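You operate a simulated robot arm through the tools that you are given. There is no shell and no other tool.

Carry out the task below with a simulated robot arm. There is one attempt and no reset: what you move stays moved.

Task
Fit the divider in the open carton, pack the small box marked 250 g and tape the carton shut.
Fine: on the packing table; the divider stands across the middle, the box beside it; one tab across the seam. Set down upright: card divider.

Only the result counts: the job must be done as asked and must still hold three seconds after the hand-in. Knocking over, shifting, dropping, spilling or breaking anything else fails it.

Robot
A 6-joint arm with a two-finger parallel gripper, fixed in place. Base frame: the origin is at the foot of the arm, x ahead of it, y to its left, z up. Units: mm, rad, N and s.
With the tool pointing down near the work surface it reaches from about 360 to 820 mm from the base axis. Its first joint turns from -2.897 to 2.897 rad. Payload 3.91 kg.
Tool frame: the origin (TCP) lies between the finger pads and is the grasp point; the fingertips stand 30 mm ahead of it; z points along the fingers, y is the line along which they close. The gripper opens to 110 mm. The fingers are 20 mm wide and 10 mm thick; the gripper's body (48 by 112 mm) begins 55 mm behind the TCP.
Orientation is told as [roll, pitch, yaw] about the base's x, y, z axes, in that order, counted from this pose: with the fingers straight down and closing along the base's y, the tool's x points along the base's -x, its y along +y and its z along -z.

Tools
- The arm moves only by the tool apply_moves. Its argument "deltas" is one flat list of numbers, 7 for each row, row after row: the opening, from 0 (shut) to 1 (fully open), then the shift along the tool's x, y, z in mm, then the turn, a rotation vector about the tool's x, y, z in rad. In form: [claw, tx, ty, tz, wx, wy, wz, claw, tx, ty, tz, wx, wy, wz, ...]. A call has 1 to 20 rows; each row shifts and turns the commanded pose from where the row before left it, along the tool's axes as they then stand. Rows are played at 5 a second. More than 50 mm and 0.15 rad between two rows, or a gripper value outside its range, and nothing of the call is played. A pose out of reach is approached as far as the arm can. The call stops where the force on the tool passes 40 N (or 10 N more than at its start, if that is more) or the arm is blocked; 0.2 s more then pass. The fingers move at their own pace (about 45 mm/s each) and stop on an object; they squeeze with about 38 N. The grip force told is the motor's: it shows also when the fingers shut on nothing. Time passes only in rows, and 0.2 s behind the last, so rows that do not move let the fingers close. The reply holds the time, the measured pose of the TCP, the force on the tool along the base axes, the opening and the grip force, in the units named above and with some noise, with the torque about the TCP (base axes, N m) and any sound that the robot's microphone picked up, and new pictures: "views" is both (left out), scene, wrist or none.
- Cameras (640 x 400 px; columns grow to the right, rows downward): "scene" is fixed at [221.7, -651.4, 1599.1]; the picture's right is [0.96, 0.29, 0.00], its down [0.27, -0.91, -0.32] and it looks along [-0.09, 0.31, -0.95] (base axes); focal length 234 px, centre (320, 200). "wrist" rides on the gripper at [77, 7, -114] in the tool frame; the picture's right is [-0.09, 1.00, 0.00], its down [-0.80, -0.07, -0.59] and it looks along [-0.59, -0.05, 0.80] (tool axes); focal length 270 px, centre (320, 200). There is no depth. A picture from a camera that has moved, and an enlarged one, comes with that camera's place and axes in the base frame and with its lens.
- slide_trunk(by): slides the trunk up (or, below 0, down) by that many mm; the arm rides with it, the base frame stays. It gives what a move gives, with no picture.
- enlarge(camera, box): a new picture of the part [left, top, right, bottom] of that camera's present view, enlarged. No time passes.
- close_job(): hands the job in; it is judged then, once.

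Places have to be worked out from the pictures, the camera data and where the tool is seen. Open the gripper and draw the arm clear of the work before you hand the job in, unless the task says otherwise.

The tools are called as name(argument=value, ...) on one line, values as JSON. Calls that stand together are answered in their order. apply_moves: Moves the arm, as the interface text tells. Its arguments: {"type":"object","properties":{"deltas":{"type":"array","items":{"type":"number"}},"views":{"type":"string","enum":["both","scene","wrist","none"]}},"required":["deltas"]} The other tools are called the same way: slide_trunk (by) slides the trunk up or down; enlarge (camera, box) takes an enlarged picture of a part of a camera's view; close_job () hands the job in.

At the start:

```text
t: 0.0
position: [59.3, -417.2, 1227.7]
tcp_rot: [0.0, 0.002, 0.0]
wrist_force: [0.0, 0.0, 0.0]
wrist_torque: [-0.01, 0.02, 0.04]
opening: 109.8
grasp_force: 0.0
trunk travel left (down, up): [-575.0, 35.0]
```

scene: 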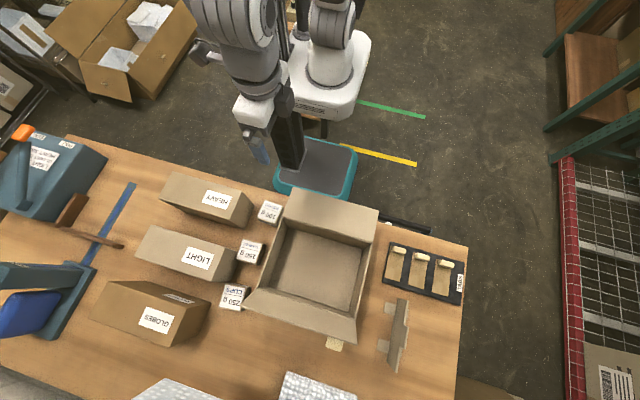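
wrist: 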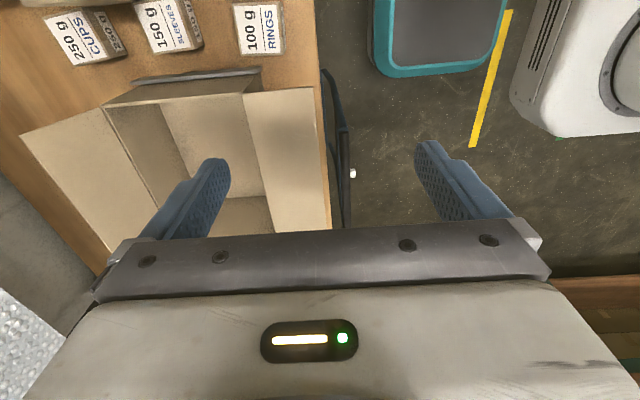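

I'll begin by looking closer at the carton, the divider, the small boxes and the tab rack; nothing moves yet.

enlarge(camera="scene", box=[220, 170, 380, 270])

enlarge(camera="scene", box=[220, 260, 380, 360])

enlarge(camera="scene", box=[340, 200, 500, 300])

enlarge(camera="scene", box=[340, 280, 500, 380])

enlarge(camera="wrist", box=[0, 0, 340, 212])

```text
4.00 times, centred on (300, 220) of scene
camera zoom: at [221.7, -651.4, 1599.1], right [0.96, 0.29, 0.0], down [0.27, -0.91, -0.32], along [-0.09, 0.31, -0.95], focal length 936 px, centre (400, 120)
```

zoom: 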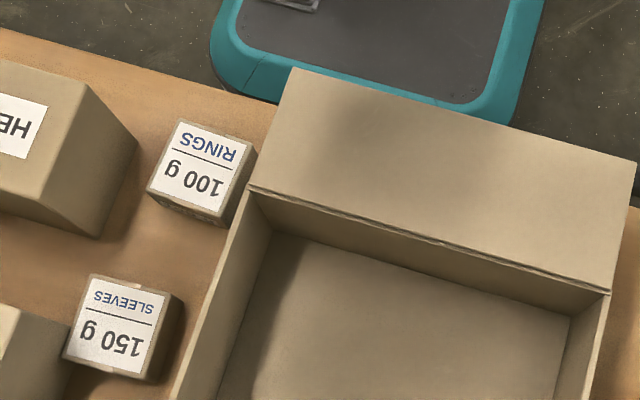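

```text
4.00 times, centred on (300, 310) of scene
camera zoom: at [221.7, -651.4, 1599.1], right [0.96, 0.29, 0.0], down [0.27, -0.91, -0.32], along [-0.09, 0.31, -0.95], focal length 936 px, centre (400, -240)
```

zoom: 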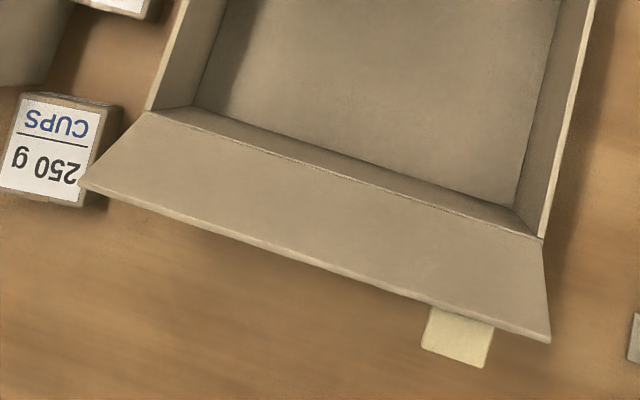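

```text
4.00 times, centred on (420, 250) of scene
camera zoom: at [221.7, -651.4, 1599.1], right [0.96, 0.29, 0.0], down [0.27, -0.91, -0.32], along [-0.09, 0.31, -0.95], focal length 936 px, centre (-80, 0)
```

zoom: 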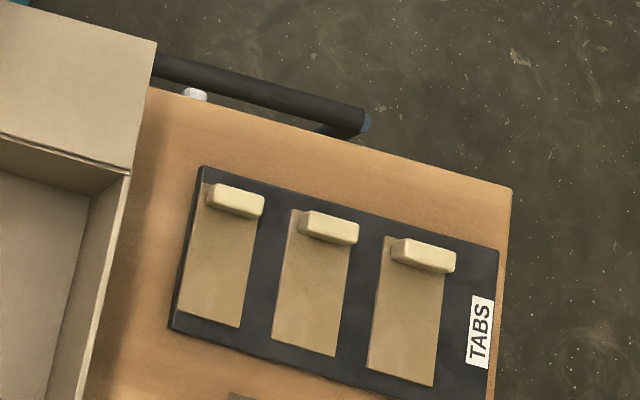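

```text
4.00 times, centred on (420, 330) of scene
camera zoom: at [221.7, -651.4, 1599.1], right [0.96, 0.29, 0.0], down [0.27, -0.91, -0.32], along [-0.09, 0.31, -0.95], focal length 936 px, centre (-80, -320)
```

zoom: 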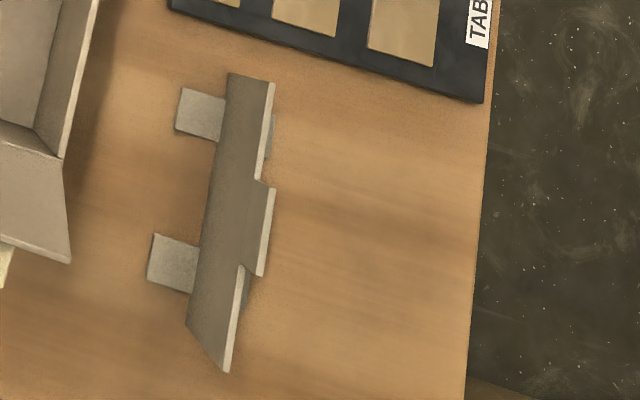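

```text
1.88 times, centred on (170, 106) of wrist
camera zoom: at [-16.7, -409.2, 1342.6], right [0.09, 1.0, 0.0], down [0.8, -0.07, 0.59], along [0.59, -0.05, -0.8], focal length 509 px, centre (602, 377)
```

zoom: 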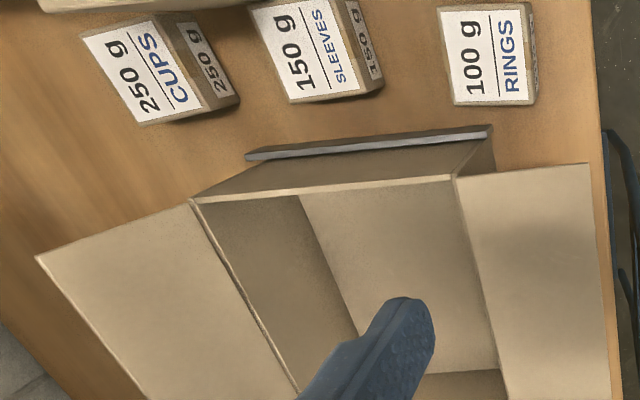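

The 100 g box top triangulates to about (9, -500, 868), so the table is at roughly z 800-820, and the divider and tabs lie further along +x. I move the wrist camera over that side at a safe height to look.

apply_moves(deltas=[1, -28, -36, 0, 0, 0, 0, 1, -28, -36, 0, 0, 0, 0, 1, -28, -36, 0, 0, 0, 0, 1, -28, -36, 0, 0, 0, 0, 1, -28, -36, 0, 0, 0, 0, 1, 0, 0, 0, 0, 0, 0], views="both")

```text
t: 1.4
position: [200.3, -596.7, 1229.4]
tcp_rot: [0.0, -0.002, -0.001]
wrist_force: [-0.2, 1.2, -0.1]
wrist_torque: [-0.02, 0.01, -0.01]
opening: 110.0
grasp_force: 0.0
trunk travel left (down, up): [-575.0, 35.0]
camera wrist: at [124.8, -589.2, 1344.1], right [0.09, 1.0, 0.0], down [0.8, -0.07, 0.59], along [0.59, -0.05, -0.8], focal length 270 px, centre (320, 200)
```

scene: 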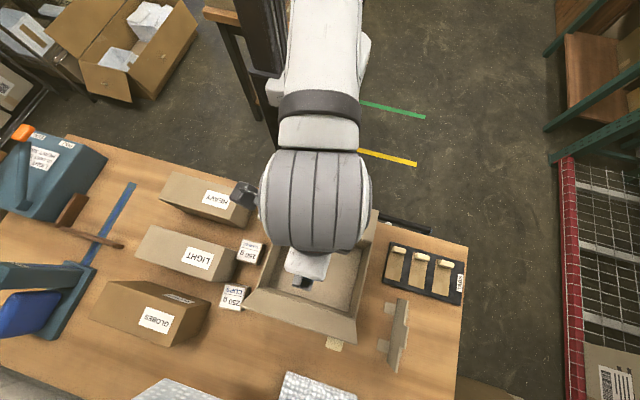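
wrist: 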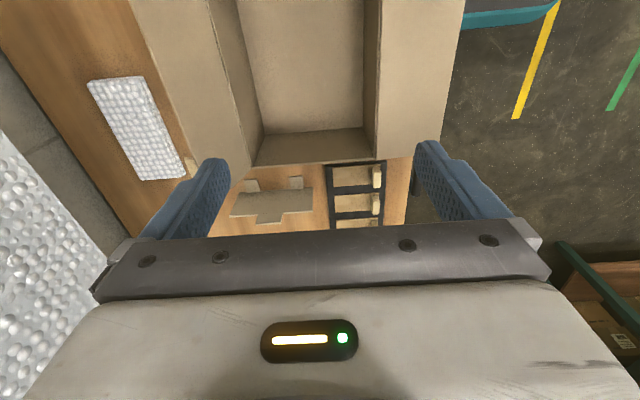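

The divider and tab rack are now in the wrist view between the fingers. I enlarge that part of both cameras.

enlarge(camera="wrist", box=[160, 130, 460, 240])

enlarge(camera="wrist", box=[0, 0, 460, 240])

enlarge(camera="scene", box=[370, 280, 440, 390])

```text
2.13 times, centred on (310, 185) of wrist
camera zoom: at [124.8, -589.2, 1344.1], right [0.09, 1.0, 0.0], down [0.8, -0.07, 0.59], along [0.59, -0.05, -0.8], focal length 577 px, centre (341, 232)
```

zoom: 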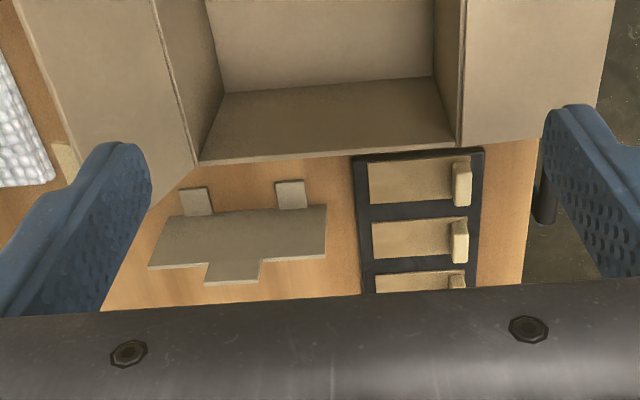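

```text
1.39 times, centred on (230, 120) of wrist
camera zoom: at [124.8, -589.2, 1344.1], right [0.09, 1.0, 0.0], down [0.8, -0.07, 0.59], along [0.59, -0.05, -0.8], focal length 376 px, centre (445, 311)
```

zoom: 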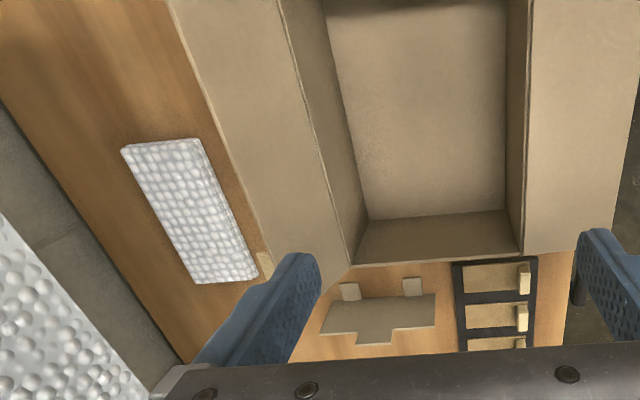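

```text
3.64 times, centred on (405, 335) of scene
camera zoom: at [221.7, -651.4, 1599.1], right [0.96, 0.29, 0.0], down [0.27, -0.91, -0.32], along [-0.09, 0.31, -0.95], focal length 851 px, centre (11, -291)
```

zoom: 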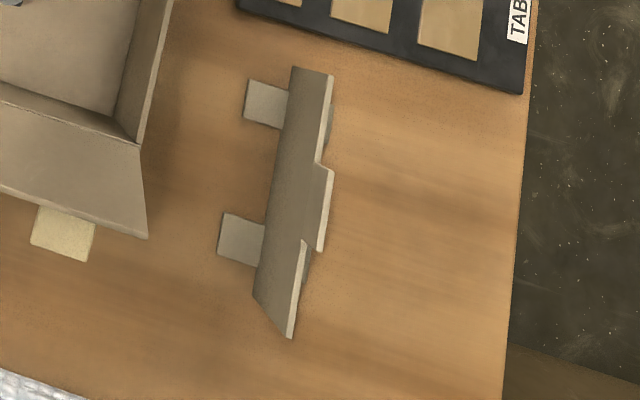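

The numbers so far: the carton rim is at z≈966 and spans x 72–331, y -521 to -714. The +y flap lies flat outward and the -y flap stands up. The divider stands along y at x≈462, with its handle centre near (462, -718) and handle top at z≈950. I turn the tool 90° so the fingers close along x, with the camera on the robot's side.

apply_moves(deltas=[1, 0, 0, 0, 0, 0, 0.1428, 1, 0, 0, 0, 0, 0, 0.1428, 1, 0, 0, 0, 0, 0, 0.1428, 1, 0, 0, 0, 0, 0, 0.1428, 1, 0, 0, 0, 0, 0, 0.1428, 1, 0, 0, 0, 0, 0, 0.1428, 1, 0, 0, 0, 0, 0, 0.1428, 1, 0, 0, 0, 0, 0, 0.1428, 1, 0, 0, 0, 0, 0, 0.1428, 1, 0, 0, 0, 0, 0, 0.1428, 1, 0, 0, 0, 0, 0, 0.1428, 1, 0, 0, 0, 0, 0, 0], views="both")

```text
t: 4.0
position: [199.7, -596.3, 1228.4]
tcp_rot: [-0.001, -0.001, -1.569]
wrist_force: [0.3, -0.1, 1.0]
wrist_torque: [-0.01, -0.05, 0.02]
opening: 110.0
grasp_force: 0.0
trunk travel left (down, up): [-575.0, 35.0]
camera wrist: at [207.8, -518.6, 1342.2], right [1.0, -0.09, 0.0], down [-0.07, -0.8, 0.59], along [-0.05, -0.59, -0.8], focal length 270 px, centre (320, 200)
```

scene: 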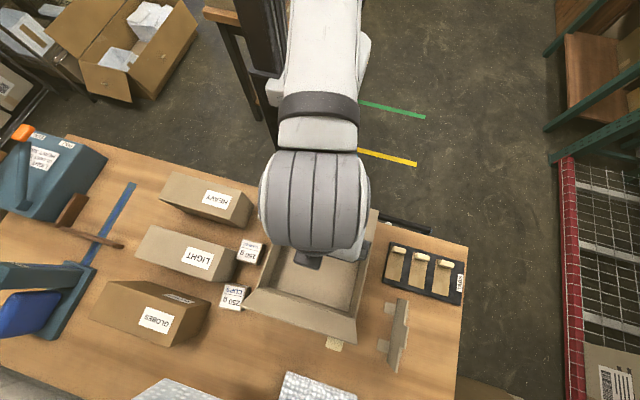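
wrist: 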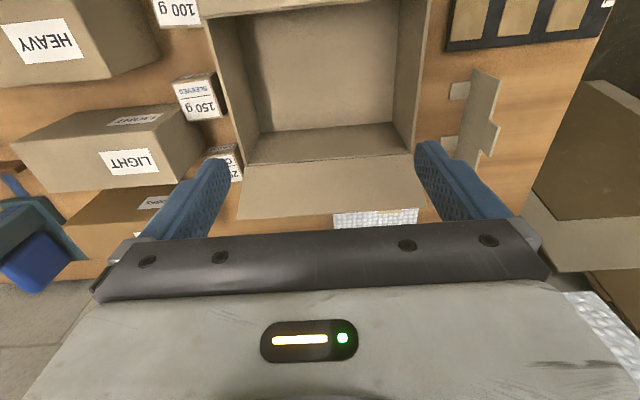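

The turn worked. Next I move out toward the divider, keeping high, to about (462, -718, 1100). This also tests the reach.

apply_moves(deltas=[1, -15.2, 32.8, 16, 0, 0, 0, 1, -15.2, 32.8, 16, 0, 0, 0, 1, -15.2, 32.8, 16, 0, 0, 0, 1, -15.2, 32.8, 16, 0, 0, 0, 1, -15.2, 32.8, 16, 0, 0, 0, 1, -15.2, 32.8, 16, 0, 0, 0, 1, -15.2, 32.8, 16, 0, 0, 0, 1, -15.2, 32.8, 16, 0, 0, 0, 1, 0, 0, 0, 0, 0, 0], views="both")

```text
t: 6.0
position: [424.8, -664.5, 1098.7]
tcp_rot: [0.0, -0.001, -1.572]
wrist_force: [0.1, -0.1, -0.7]
wrist_torque: [0.01, 0.02, 0.02]
opening: 109.7
grasp_force: 0.1
out of reach, approached as far as the arm can: row 6, 7, 8
trunk travel left (down, up): [-575.0, 35.0]
camera wrist: at [431.5, -587.7, 1212.7], right [1.0, -0.09, 0.0], down [-0.07, -0.8, 0.59], along [-0.05, -0.59, -0.8], focal length 270 px, centre (320, 200)
```

scene: 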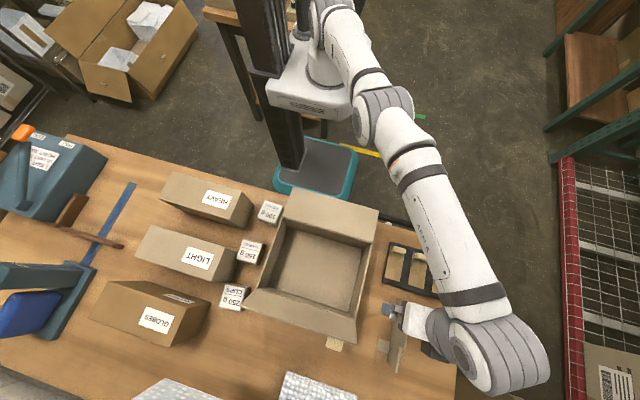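
wrist: 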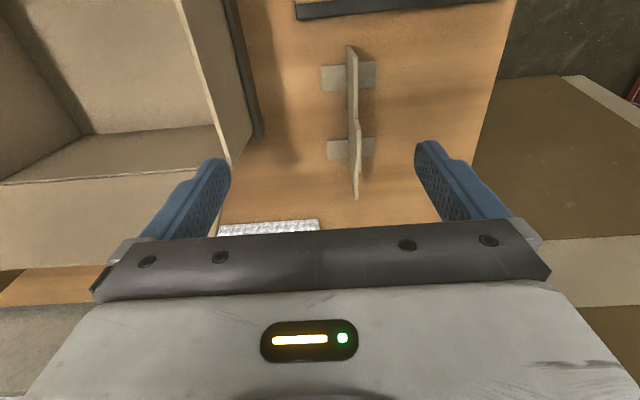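

The arm stopped short at (425, -665) with the tool vertical, about 788 mm radially. Leaning the fingers outward in the y-z plane brings the wrist closer and keeps the jaws parallel to the card, so I tilt about 0.15 rad and check the pose.

apply_moves(deltas=[1, 0, 0, 0, 0, -0.15, 0, 1, 0, 0, 0, 0, 0, 0], views="none")

enlarge(camera="wrist", box=[220, 0, 520, 240])

```text
t: 6.6
position: [423.8, -665.6, 1099.5]
tcp_rot: [0.0, -0.153, -1.571]
wrist_force: [0.3, -0.1, -0.5]
wrist_torque: [-0.05, -0.01, -0.02]
opening: 109.8
grasp_force: 0.0
trunk travel left (down, up): [-575.0, 35.0]
```

```text
1.67 times, centred on (370, 120) of wrist
camera zoom: at [430.6, -570.7, 1200.7], right [1.0, -0.09, 0.01], down [-0.07, -0.7, 0.71], along [-0.05, -0.71, -0.71], focal length 450 px, centre (237, 333)
```

zoom: 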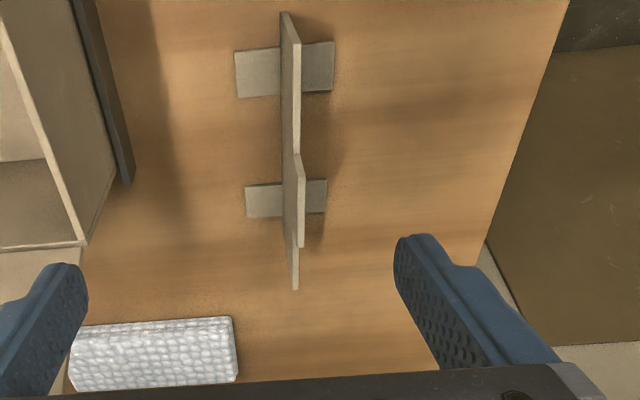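

The tilt was taken cleanly. The card handle centre reads about (461.5, -716) with its top at z≈950, and the card is only about 2° off the y direction. I move to just above it, around z=1005.

apply_moves(deltas=[1, -7.9, 9.4, 25.1, 0, 0, 0, 1, -7.9, 9.4, 25.1, 0, 0, 0, 1, -7.9, 9.4, 25.1, 0, 0, 0, 1, -7.9, 9.4, 25.1, 0, 0, 0, 1, 0, 0, 0, 0, 0, 0], views="both")

```text
t: 7.8
position: [450.0, -693.9, 1004.1]
tcp_rot: [-0.001, -0.15, -1.57]
wrist_force: [0.0, -0.6, -0.9]
wrist_torque: [0.0, -0.02, 0.01]
opening: 110.0
grasp_force: 0.1
out of reach, approached as far as the arm can: row 3, 4
trunk travel left (down, up): [-575.0, 35.0]
camera wrist: at [457.3, -599.8, 1104.8], right [1.0, -0.09, 0.01], down [-0.07, -0.7, 0.71], along [-0.05, -0.71, -0.71], focal length 270 px, centre (320, 200)
```

scene: 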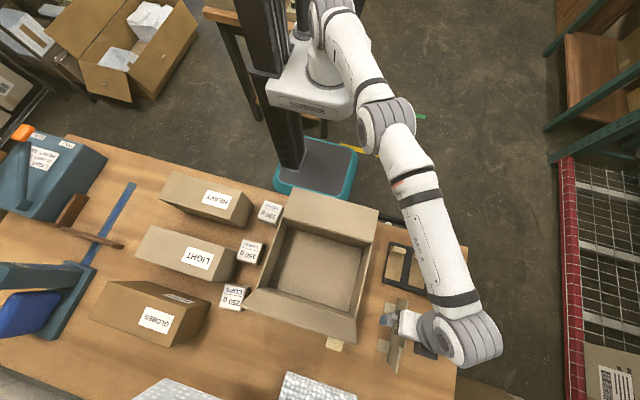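
wrist: 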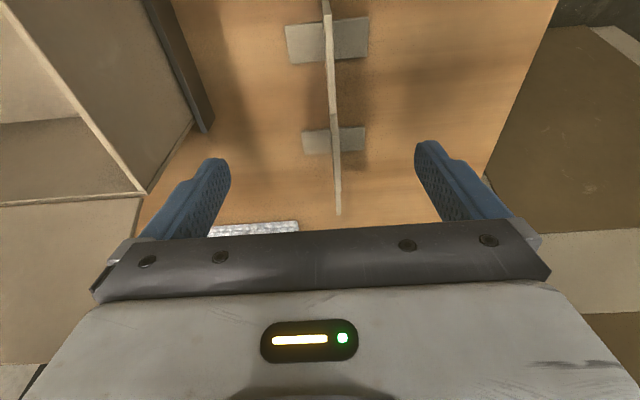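

With this tilt I reach 827 mm radially at z≈1004. I raise the trunk by 35 mm to see whether that extends the reach, then move again toward the handle.

slide_trunk(by=35)

apply_moves(deltas=[1, -6, 6, 8, 0, 0, 0, 1, -6, 6, 8, 0, 0, 0, 1, 0, 0, 8, 0, 0, 0, 1, 0, 0, 0, 0, 0, 0], views="none")

```text
t: 8.6
position: [448.5, -693.3, 1038.9]
tcp_rot: [0.001, -0.152, -1.57]
wrist_force: [0.7, -0.4, 0.1]
wrist_torque: [-0.01, -0.01, -0.02]
opening: 110.0
grasp_force: 0.1
trunk travel left (down, up): [-610.0, 0.0]
```

```text
t: 9.6
position: [452.5, -694.7, 1015.6]
tcp_rot: [0.0, -0.151, -1.57]
wrist_force: [0.1, 0.0, -0.1]
wrist_torque: [0.01, -0.04, -0.01]
opening: 110.0
grasp_force: 0.1
out of reach, approached as far as the arm can: row 1, 2
trunk travel left (down, up): [-610.0, 0.0]
```

Raising the trunk gained only a little. Reach should grow as the tool gets lower, so I descend beside the card with the fingers straddling it, still nudging outward.

apply_moves(deltas=[1, -1, 2.2, 14, 0, 0, 0, 1, -2, 2.2, 14, 0, 0, 0, 1, -3, 2.2, 14, 0, 0, 0, 1, -3, 2.2, 14, 0, 0, 0, 1, 0, 0, 0, 0, 0, 0], views="both")

```text
t: 10.8
position: [452.4, -696.7, 960.0]
tcp_rot: [-0.001, -0.15, -1.57]
wrist_force: [-0.2, -0.7, -0.2]
wrist_torque: [-0.02, -0.01, -0.03]
opening: 110.1
grasp_force: 0.1
out of reach, approached as far as the arm can: row 2, 3, 4
trunk travel left (down, up): [-610.0, 0.0]
camera wrist: at [460.4, -603.1, 1063.2], right [1.0, -0.09, 0.01], down [-0.07, -0.7, 0.71], along [-0.05, -0.71, -0.71], focal length 270 px, centre (320, 200)
```

scene: 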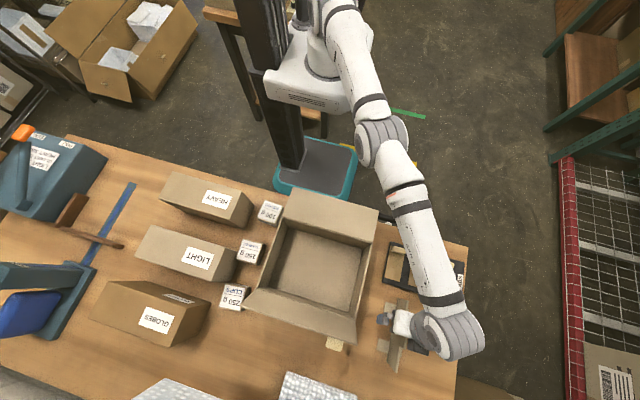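
wrist: 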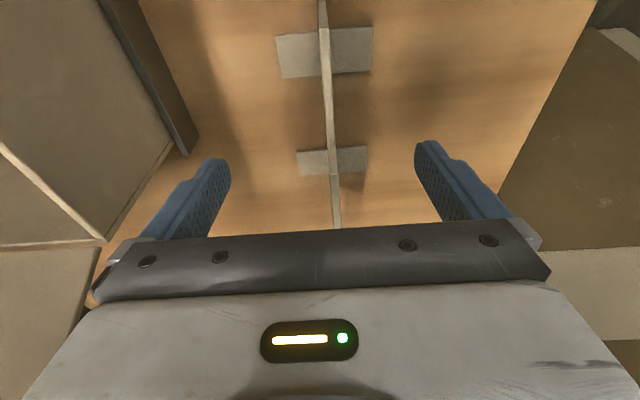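

Reach tops out near 830 mm at this tilt, and the handle centre is at about 853 mm. I enlarge the view to fix the card's position before tilting a little more.

enlarge(camera="wrist", box=[230, 0, 430, 240])

enlarge(camera="scene", box=[360, 280, 460, 380])

```text
1.67 times, centred on (330, 120) of wrist
camera zoom: at [460.4, -603.1, 1063.2], right [1.0, -0.09, 0.01], down [-0.07, -0.7, 0.71], along [-0.05, -0.71, -0.71], focal length 450 px, centre (303, 333)
```

zoom: 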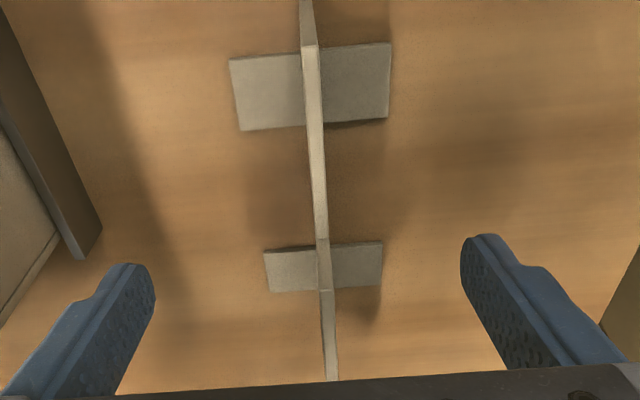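

```text
4.00 times, centred on (410, 330) of scene
camera zoom: at [221.7, -651.4, 1599.1], right [0.96, 0.29, 0.0], down [0.27, -0.91, -0.32], along [-0.09, 0.31, -0.95], focal length 936 px, centre (-40, -320)
```

zoom: 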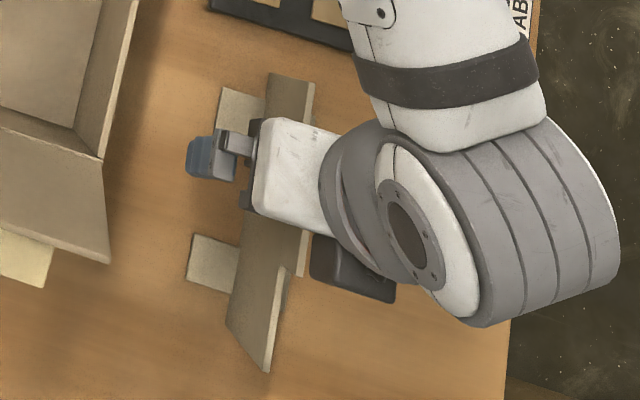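

The view resolves the handle: it spans y -696 to -743, x≈461, with its top at z≈952. I tilt a further 0.13 rad and move so the TCP sits at the handle centre, z≈936.

apply_moves(deltas=[1, 0, 0, 0, 0, -0.13, 0, 1, -7, 4.5, 8, 0, 0, 0, 1, -6.8, 4.6, 9, 0, 0, 0, 1, 0, 0, 12, 0, 0, 0, 1, 0, 0, 0, 0, 0, 0], views="both")

```text
t: 12.0
position: [462.5, -715.6, 937.5]
tcp_rot: [0.001, -0.28, -1.569]
wrist_force: [0.7, 0.5, 0.1]
wrist_torque: [-0.02, 0.01, 0.0]
opening: 110.0
grasp_force: 0.1
out of reach, approached as far as the arm can: row 1, 2, 3
trunk travel left (down, up): [-610.0, 0.0]
camera wrist: at [470.2, -609.1, 1025.9], right [1.0, -0.08, 0.02], down [-0.07, -0.61, 0.79], along [-0.05, -0.79, -0.61], focal length 270 px, centre (320, 200)
```

scene: 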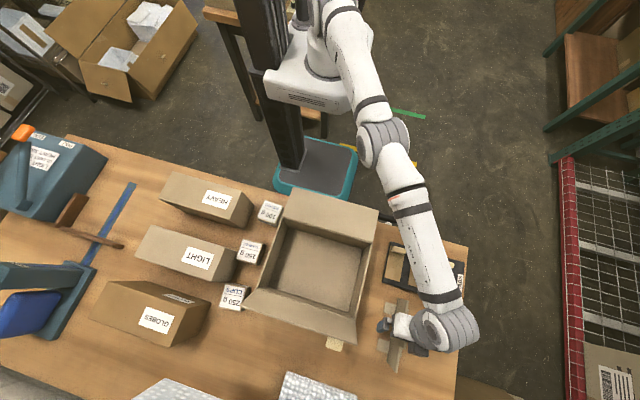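
wrist: 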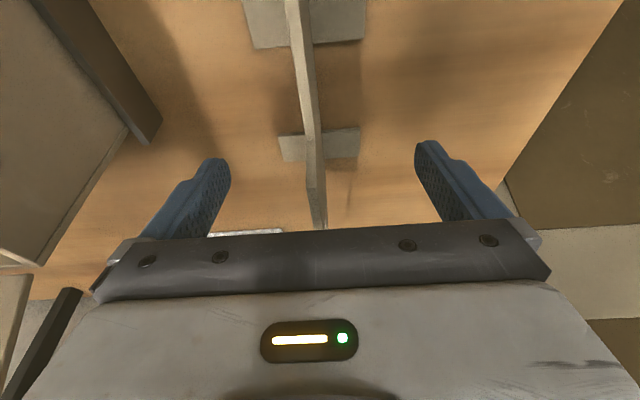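

The TCP is at the handle centre (462.5, -715.6, 937.5). I close the fingers on the handle.

apply_moves(deltas=[0, 0, 0, 0, 0, 0, 0, 0, 0, 0, 0, 0, 0, 0, 0, 0, 0, 0, 0, 0, 0, 0, 0, 0, 0, 0, 0, 0, 0, 0, 0, 0, 0, 0, 0, 0, 0, 0, 0, 0, 0, 0, 0, 0, 0, 0, 0, 0, 0, 0, 0, 0, 0, 0, 0, 0], views="both")

```text
t: 13.8
position: [462.6, -715.8, 936.0]
tcp_rot: [0.0, -0.28, -1.57]
wrist_force: [-0.9, -1.2, 0.2]
wrist_torque: [0.03, -0.02, 0.01]
opening: 4.1
grasp_force: 37.6
trunk travel left (down, up): [-610.0, 0.0]
camera wrist: at [470.2, -609.1, 1025.9], right [1.0, -0.08, 0.02], down [-0.07, -0.61, 0.79], along [-0.05, -0.79, -0.61], focal length 270 px, centre (320, 200)
```

scene: 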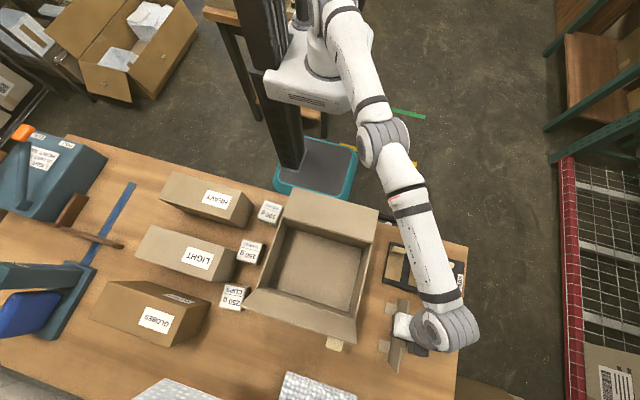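
wrist: 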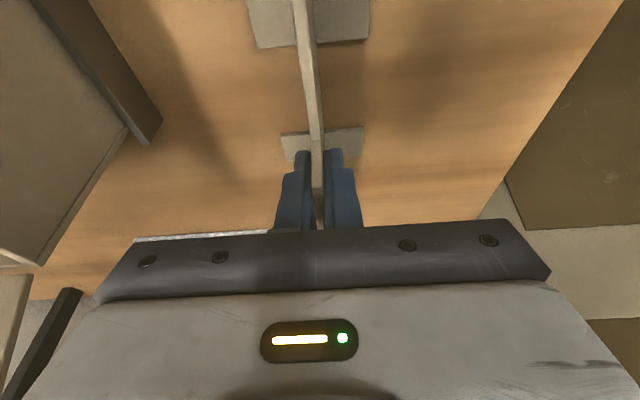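

The grip holds at a 4 mm opening with 38 N. I lift the divider, drifting slightly inward to stay within reach, until its bottom clears the 966 rim.

apply_moves(deltas=[0, -2.8, 0, -9.6, 0, 0, 0, 0, -2.8, 0, -9.6, 0, 0, 0, 0, -3.2, -3, -19, 0, 0, 0, 0, -3.2, -3, -19, 0, 0, 0, 0, -3.2, -4, -19, 0, 0, 0, 0, -3.2, -4, -19, 0, 0, 0, 0, -3.2, -5, -19, 0, 0, 0, 0, -3.2, -5, -19, 0, 0, 0, 0, -3.2, -5, -19, 0, 0, 0, 0, 0, 0, 0, 0, 0, 0], views="both")

```text
t: 16.0
position: [435.9, -703.5, 1090.2]
tcp_rot: [-0.001, -0.279, -1.568]
wrist_force: [0.3, 0.1, 0.0]
wrist_torque: [-0.01, 0.02, -0.02]
opening: 4.1
grasp_force: 37.5
trunk travel left (down, up): [-610.0, 0.0]
camera wrist: at [443.4, -597.5, 1179.5], right [1.0, -0.08, 0.02], down [-0.07, -0.61, 0.79], along [-0.05, -0.79, -0.61], focal length 270 px, centre (320, 200)
```

scene: 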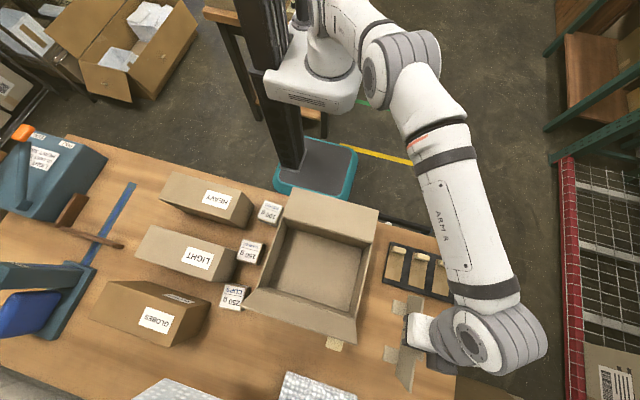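
wrist: 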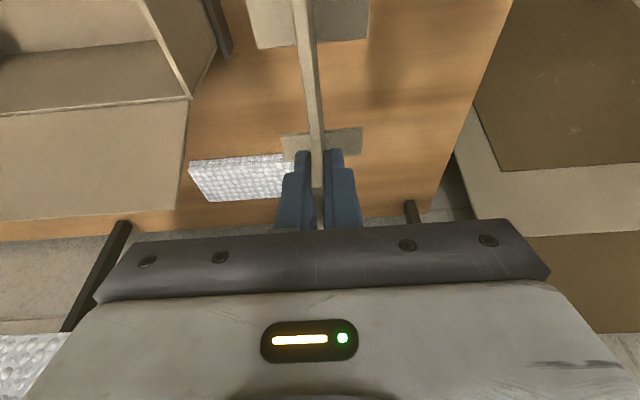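

The divider is up, with its bottom at about z 990. Before moving over the carton I take sharp close-ups of the carton corners to measure the opening, the floor and the flaps.

enlarge(camera="scene", box=[265, 190, 325, 240])

enlarge(camera="scene", box=[340, 210, 400, 260])

enlarge(camera="scene", box=[235, 270, 295, 320])

enlarge(camera="scene", box=[320, 295, 380, 345])

```text
8.00 times, centred on (295, 215) of scene
camera zoom: at [221.7, -651.4, 1599.1], right [0.96, 0.29, 0.0], down [0.27, -0.91, -0.32], along [-0.09, 0.31, -0.95], focal length 1871 px, centre (520, 80)
```

zoom: 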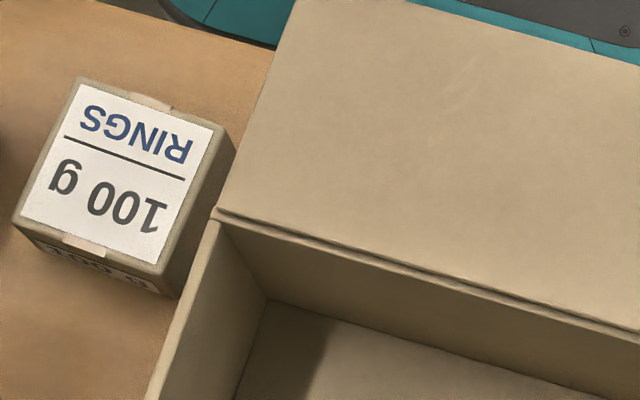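

```text
8.00 times, centred on (370, 235) of scene
camera zoom: at [221.7, -651.4, 1599.1], right [0.96, 0.29, 0.0], down [0.27, -0.91, -0.32], along [-0.09, 0.31, -0.95], focal length 1871 px, centre (-80, -80)
```

zoom: 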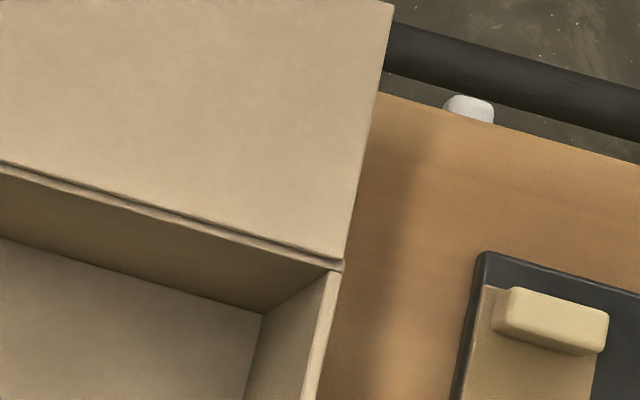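

```text
8.00 times, centred on (265, 295) of scene
camera zoom: at [221.7, -651.4, 1599.1], right [0.96, 0.29, 0.0], down [0.27, -0.91, -0.32], along [-0.09, 0.31, -0.95], focal length 1871 px, centre (760, -560)
```

zoom: 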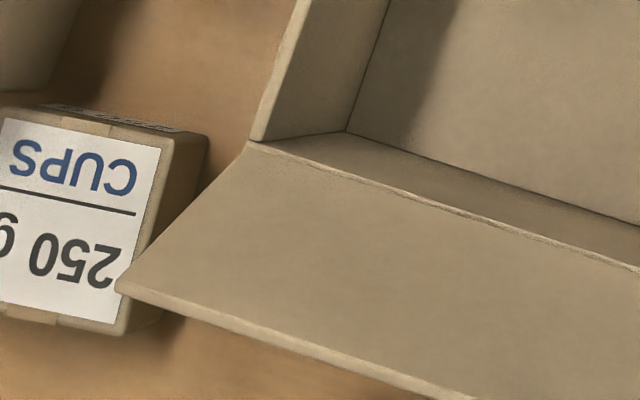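

```text
8.00 times, centred on (350, 320) of scene
camera zoom: at [221.7, -651.4, 1599.1], right [0.96, 0.29, 0.0], down [0.27, -0.91, -0.32], along [-0.09, 0.31, -0.95], focal length 1871 px, centre (80, -760)
```

zoom: 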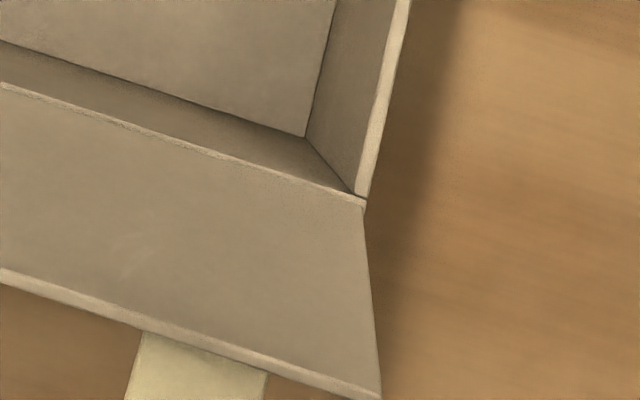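

The interior measures x 75.5–327 and y -523 to -713, so its centre is (201, -618), and the divider is about 170 mm long, which fits. I first move +y clear of the standing flap, then across to the carton centre at height.

apply_moves(deltas=[0, 26.2, -2, -14.5, 0, 0, 0, 0, 26.2, -2, -14.5, 0, 0, 0, 0, 26.2, -2, -14.5, 0, 0, 0, 0, 0, -38, 0, 0, 0, 0, 0, 0, -38, 0, 0, 0, 0, 0, 0, -38, 0, 0, 0, 0, 0, 0, -38, 0, 0, 0, 0, 0, 0, -38, 0, 0, 0, 0, 0, 0, -38, 0, 0, 0, 0, 0, 0, 0, 0, 0, 0, 0], views="both")

```text
t: 18.2
position: [199.4, -615.7, 1109.4]
tcp_rot: [0.0, -0.278, -1.569]
wrist_force: [-0.3, -0.7, 0.3]
wrist_torque: [-0.02, 0.0, 0.03]
opening: 4.2
grasp_force: 37.8
trunk travel left (down, up): [-610.0, 0.0]
camera wrist: at [208.1, -509.7, 1197.2], right [1.0, -0.08, 0.02], down [-0.07, -0.61, 0.79], along [-0.05, -0.79, -0.61], focal length 270 px, centre (320, 200)
```

scene: 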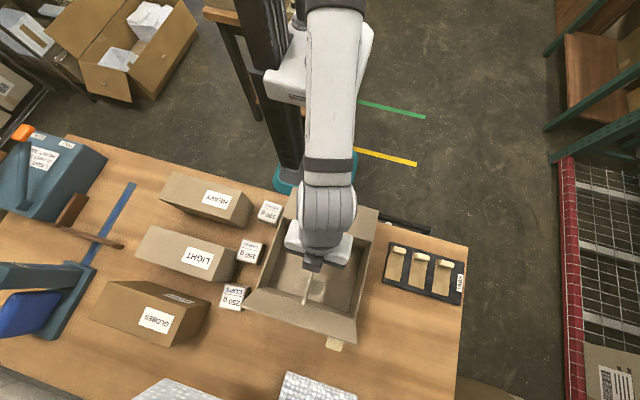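
wrist: 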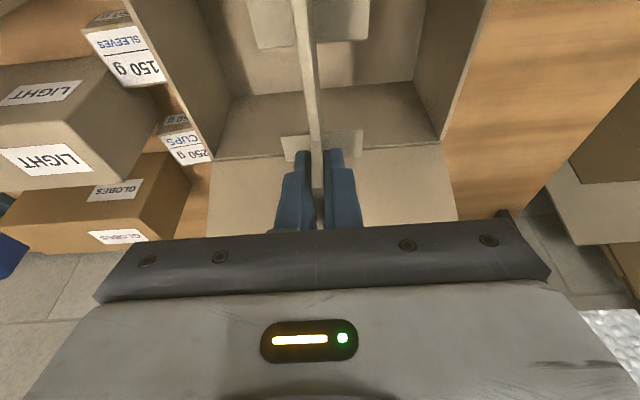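

I'm centred over the carton at (199.4, -615.7). I lower the divider to about 15 mm above the floor, with a 2 mm x correction.

apply_moves(deltas=[0, 5.3, 1, 18.5, 0, 0, 0, 0, 5.3, 1, 18.5, 0, 0, 0, 0, 5.3, 0, 18.5, 0, 0, 0, 0, 5.3, 0, 18.5, 0, 0, 0, 0, 5.3, 0, 18.5, 0, 0, 0, 0, 5.3, 0, 18.5, 0, 0, 0, 0, 5.3, 0, 18.5, 0, 0, 0, 0, 5.3, 0, 18.5, 0, 0, 0, 0, 0, 0, 0, 0, 0, 0], views="both")

```text
t: 20.2
position: [202.1, -614.2, 958.8]
tcp_rot: [0.0, -0.28, -1.569]
wrist_force: [0.1, -0.7, -0.9]
wrist_torque: [-0.04, 0.0, -0.02]
opening: 4.2
grasp_force: 38.3
trunk travel left (down, up): [-610.0, 0.0]
camera wrist: at [210.0, -508.4, 1046.2], right [1.0, -0.08, 0.02], down [-0.07, -0.61, 0.79], along [-0.05, -0.79, -0.61], focal length 270 px, centre (320, 200)
```

scene: 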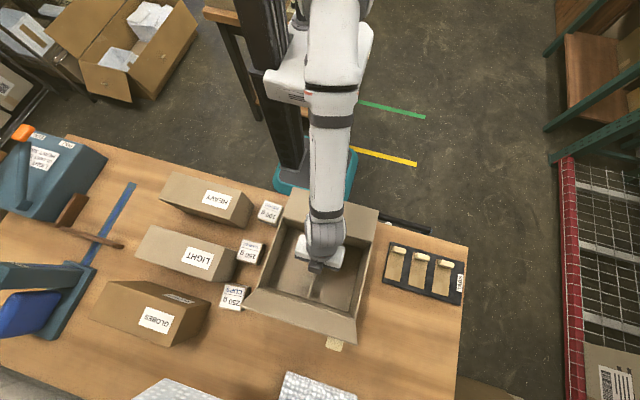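
wrist: 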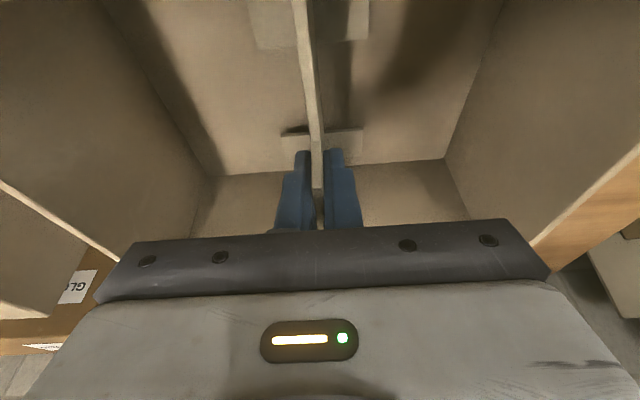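

The divider hangs freely inside the carton, nearly on the floor. I descend another 14 mm gently with a small -y correction.

apply_moves(deltas=[0, 0.6, 0, 3.5, 0, 0, 0, 0, 0.6, 0, 3.5, 0, 0, 0, 0, 0.6, 0, 3.5, 0, 0, 0, 0, 0.6, 0, 3.5, 0, 0, 0, 0, 0, 0, 0, 0, 0, 0], views="none")

apply_moves(deltas=[0, 0.3, 0, 0.96, 0, 0, 0, 0, 0.3, 0, 0.96, 0, 0, 0, 0, 0, 0, 0, 0, 0, 0], views="none")

```text
t: 21.4
position: [201.3, -616.5, 943.1]
tcp_rot: [0.0, -0.281, -1.569]
wrist_force: [-0.8, 0.6, 3.3]
wrist_torque: [0.27, -0.02, -0.03]
opening: 4.0
grasp_force: 38.5
trunk travel left (down, up): [-610.0, 0.0]
```

```text
t: 22.2
position: [203.3, -618.4, 942.9]
tcp_rot: [0.002, -0.284, -1.571]
wrist_force: [0.4, 0.4, 20.6]
wrist_torque: [0.95, 0.1, -0.05]
opening: 3.9
grasp_force: 37.9
trunk travel left (down, up): [-610.0, 0.0]
```

Contact came at z≈943 and now reads 20 N, so the divider is on the floor. I back off 1 mm and open the fingers partway.

apply_moves(deltas=[0, -0.3, 0, -1, 0, 0, 0, 0, 0, 0, 0, 0, 0, 0, 0.08, 0, 0, 0, 0, 0, 0, 0.2, 0, 0, 0, 0, 0, 0, 0.4, 0, 0, 0, 0, 0, 0, 0.4, 0, 0, 0, 0, 0, 0, 0.4, 0, 0, 0, 0, 0, 0], views="both")

```text
t: 23.8
position: [202.7, -617.3, 941.6]
tcp_rot: [-0.001, -0.278, -1.568]
wrist_force: [-0.1, 0.4, 0.5]
wrist_torque: [0.0, -0.01, -0.03]
opening: 44.1
grasp_force: 0.1
trunk travel left (down, up): [-610.0, 0.0]
camera wrist: at [209.8, -510.8, 1030.4], right [1.0, -0.08, 0.02], down [-0.07, -0.61, 0.79], along [-0.05, -0.79, -0.61], focal length 270 px, centre (320, 200)
```

scene: 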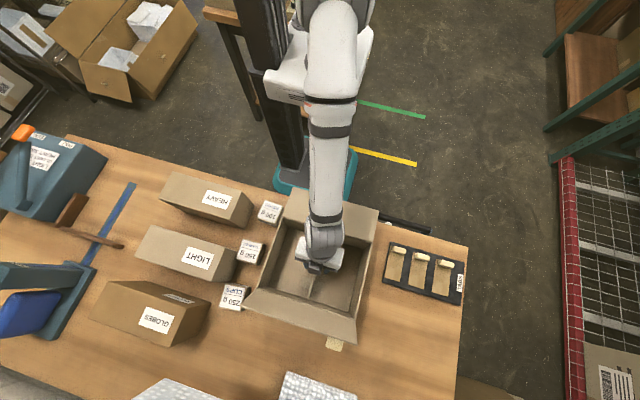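
wrist: 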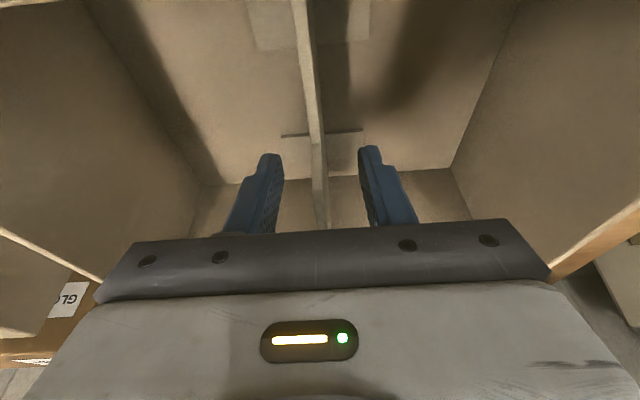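

The divider is released and standing. I retract straight up and untilt the tool.

apply_moves(deltas=[0.4, -5, 0, -17, 0, 0, 0, 0.4, -9.4, 0, -32.7, 0, 0, 0, 0.4, -9.4, 0, -32.7, 0, 0, 0, 0.4, -9.4, 0, -32.7, 0, 0, 0, 0.4, -9.4, 0, -32.7, 0, 0, 0, 0.4, -9.4, 0, -32.7, 0, 0, 0, 1, 0, 0, 0, 0, 0.14, 0, 1, 0, 0, 0, 0, 0.139, 0, 1, 0, 0, 0, 0, 0, 0], views="both")

enlarge(camera="wrist", box=[160, 0, 480, 240])

```text
t: 25.8
position: [201.4, -616.5, 1130.2]
tcp_rot: [0.0, 0.001, -1.568]
wrist_force: [0.3, -0.2, -0.1]
wrist_torque: [-0.04, 0.02, 0.03]
opening: 109.9
grasp_force: 0.0
trunk travel left (down, up): [-610.0, 0.0]
camera wrist: at [209.7, -539.6, 1244.1], right [1.0, -0.09, 0.0], down [-0.07, -0.8, 0.59], along [-0.05, -0.59, -0.8], focal length 270 px, centre (320, 200)
```

scene: 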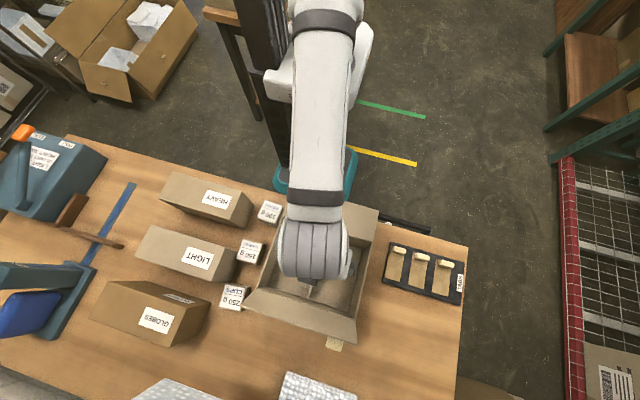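
wrist: 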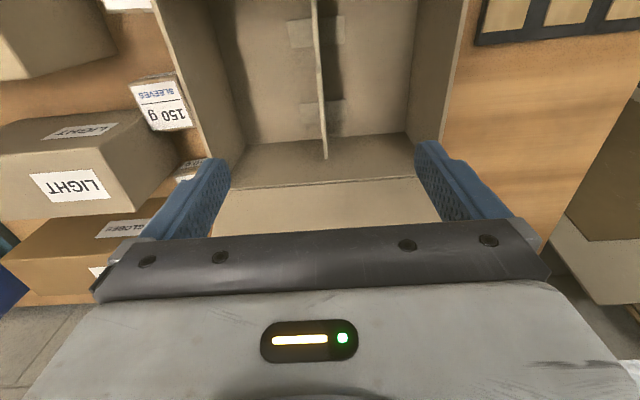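

```text
1.67 times, centred on (320, 120) of wrist
camera zoom: at [209.7, -539.6, 1244.1], right [1.0, -0.09, 0.0], down [-0.07, -0.8, 0.59], along [-0.05, -0.59, -0.8], focal length 450 px, centre (320, 333)
```

zoom: 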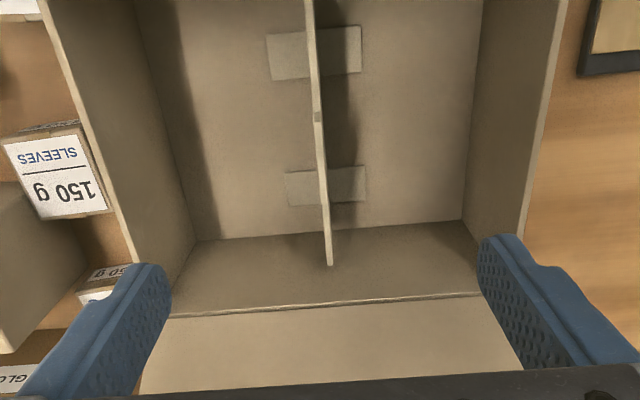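

The divider stands square in the middle. Now for the 250 g box: I enlarge it to get its exact place.

enlarge(camera="scene", box=[205, 270, 265, 320])

enlarge(camera="scene", box=[180, 220, 280, 320])

```text
8.00 times, centred on (235, 295) of scene
camera zoom: at [221.7, -651.4, 1599.1], right [0.96, 0.29, 0.0], down [0.27, -0.91, -0.32], along [-0.09, 0.31, -0.95], focal length 1871 px, centre (1000, -560)
```

zoom: 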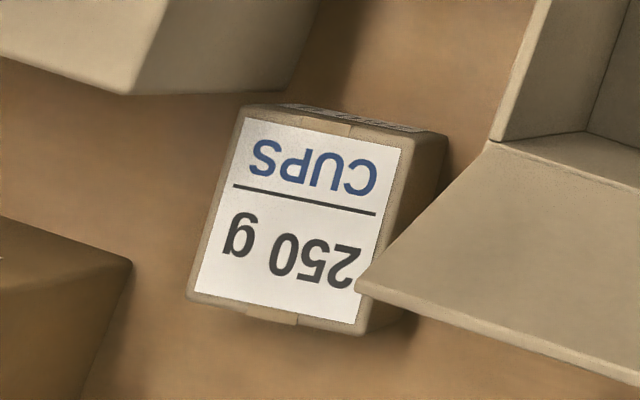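

```text
4.00 times, centred on (230, 270) of scene
camera zoom: at [221.7, -651.4, 1599.1], right [0.96, 0.29, 0.0], down [0.27, -0.91, -0.32], along [-0.09, 0.31, -0.95], focal length 936 px, centre (680, -80)
```

zoom: 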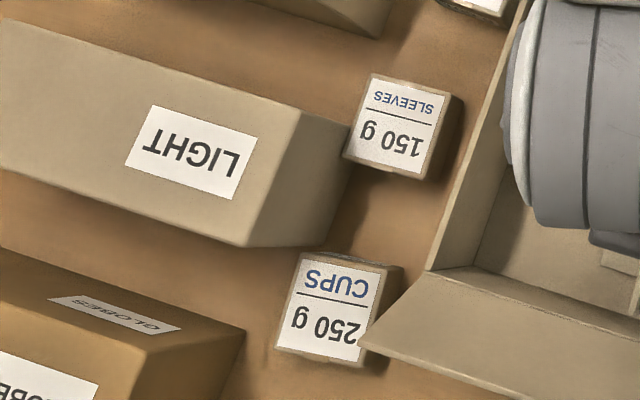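

The 250 g box top centre is near (-2, -766), rotated about 6°, with the LIGHT and GLOBES boxes close by on the -x side. I move over it at height for a closer look.

apply_moves(deltas=[1, -12, -40.6, 0, 0, 0, 0, 1, -12, -40.6, 0, 0, 0, 0, 1, -12, -40.6, 0, 0, 0, 0, 1, -12, -40.6, 0, 0, 0, 0, 1, -12, -40.6, 0, 0, 0, 0, 1, 0, 0, 0, 0, 0, 0], views="both")

enlarge(camera="wrist", box=[160, 0, 480, 240])

enlarge(camera="scene", box=[80, 210, 280, 350])

```text
t: 27.2
position: [-1.4, -680.3, 1129.0]
tcp_rot: [0.0, -0.002, -1.57]
wrist_force: [0.0, 0.1, 0.8]
wrist_torque: [-0.01, 0.0, 0.01]
opening: 109.9
grasp_force: 0.2
trunk travel left (down, up): [-610.0, 0.0]
camera wrist: at [6.3, -601.4, 1242.7], right [1.0, -0.09, 0.0], down [-0.07, -0.8, 0.6], along [-0.05, -0.59, -0.8], focal length 270 px, centre (320, 200)
```

scene: 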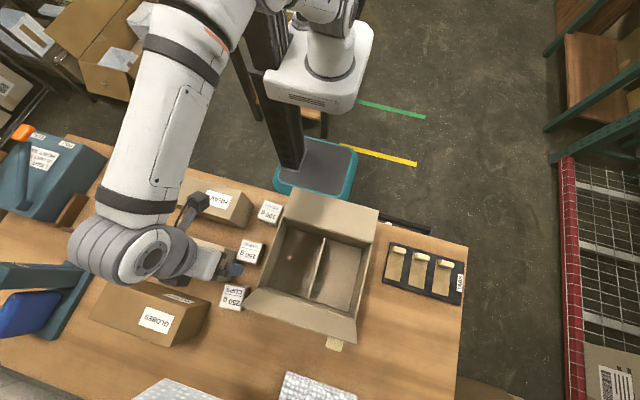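
wrist: 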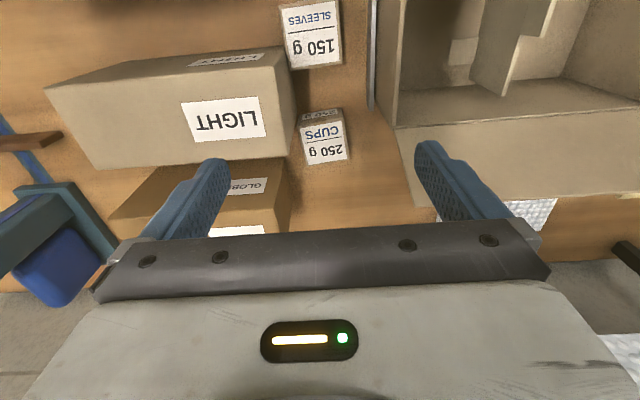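

```text
1.67 times, centred on (320, 120) of wrist
camera zoom: at [6.3, -601.4, 1242.7], right [1.0, -0.09, 0.0], down [-0.07, -0.8, 0.6], along [-0.05, -0.59, -0.8], focal length 450 px, centre (320, 333)
```

zoom: 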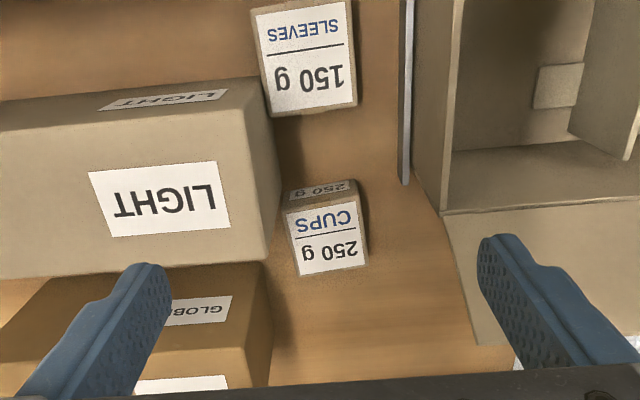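

```text
2.86 times, centred on (180, 280) of scene
camera zoom: at [221.7, -651.4, 1599.1], right [0.96, 0.29, 0.0], down [0.27, -0.91, -0.32], along [-0.09, 0.31, -0.95], focal length 668 px, centre (720, -29)
```

zoom: 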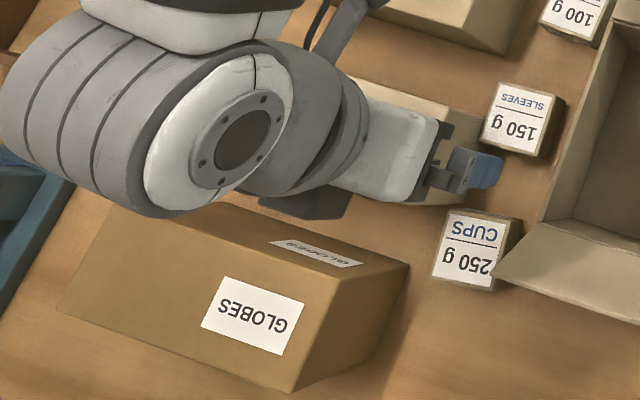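

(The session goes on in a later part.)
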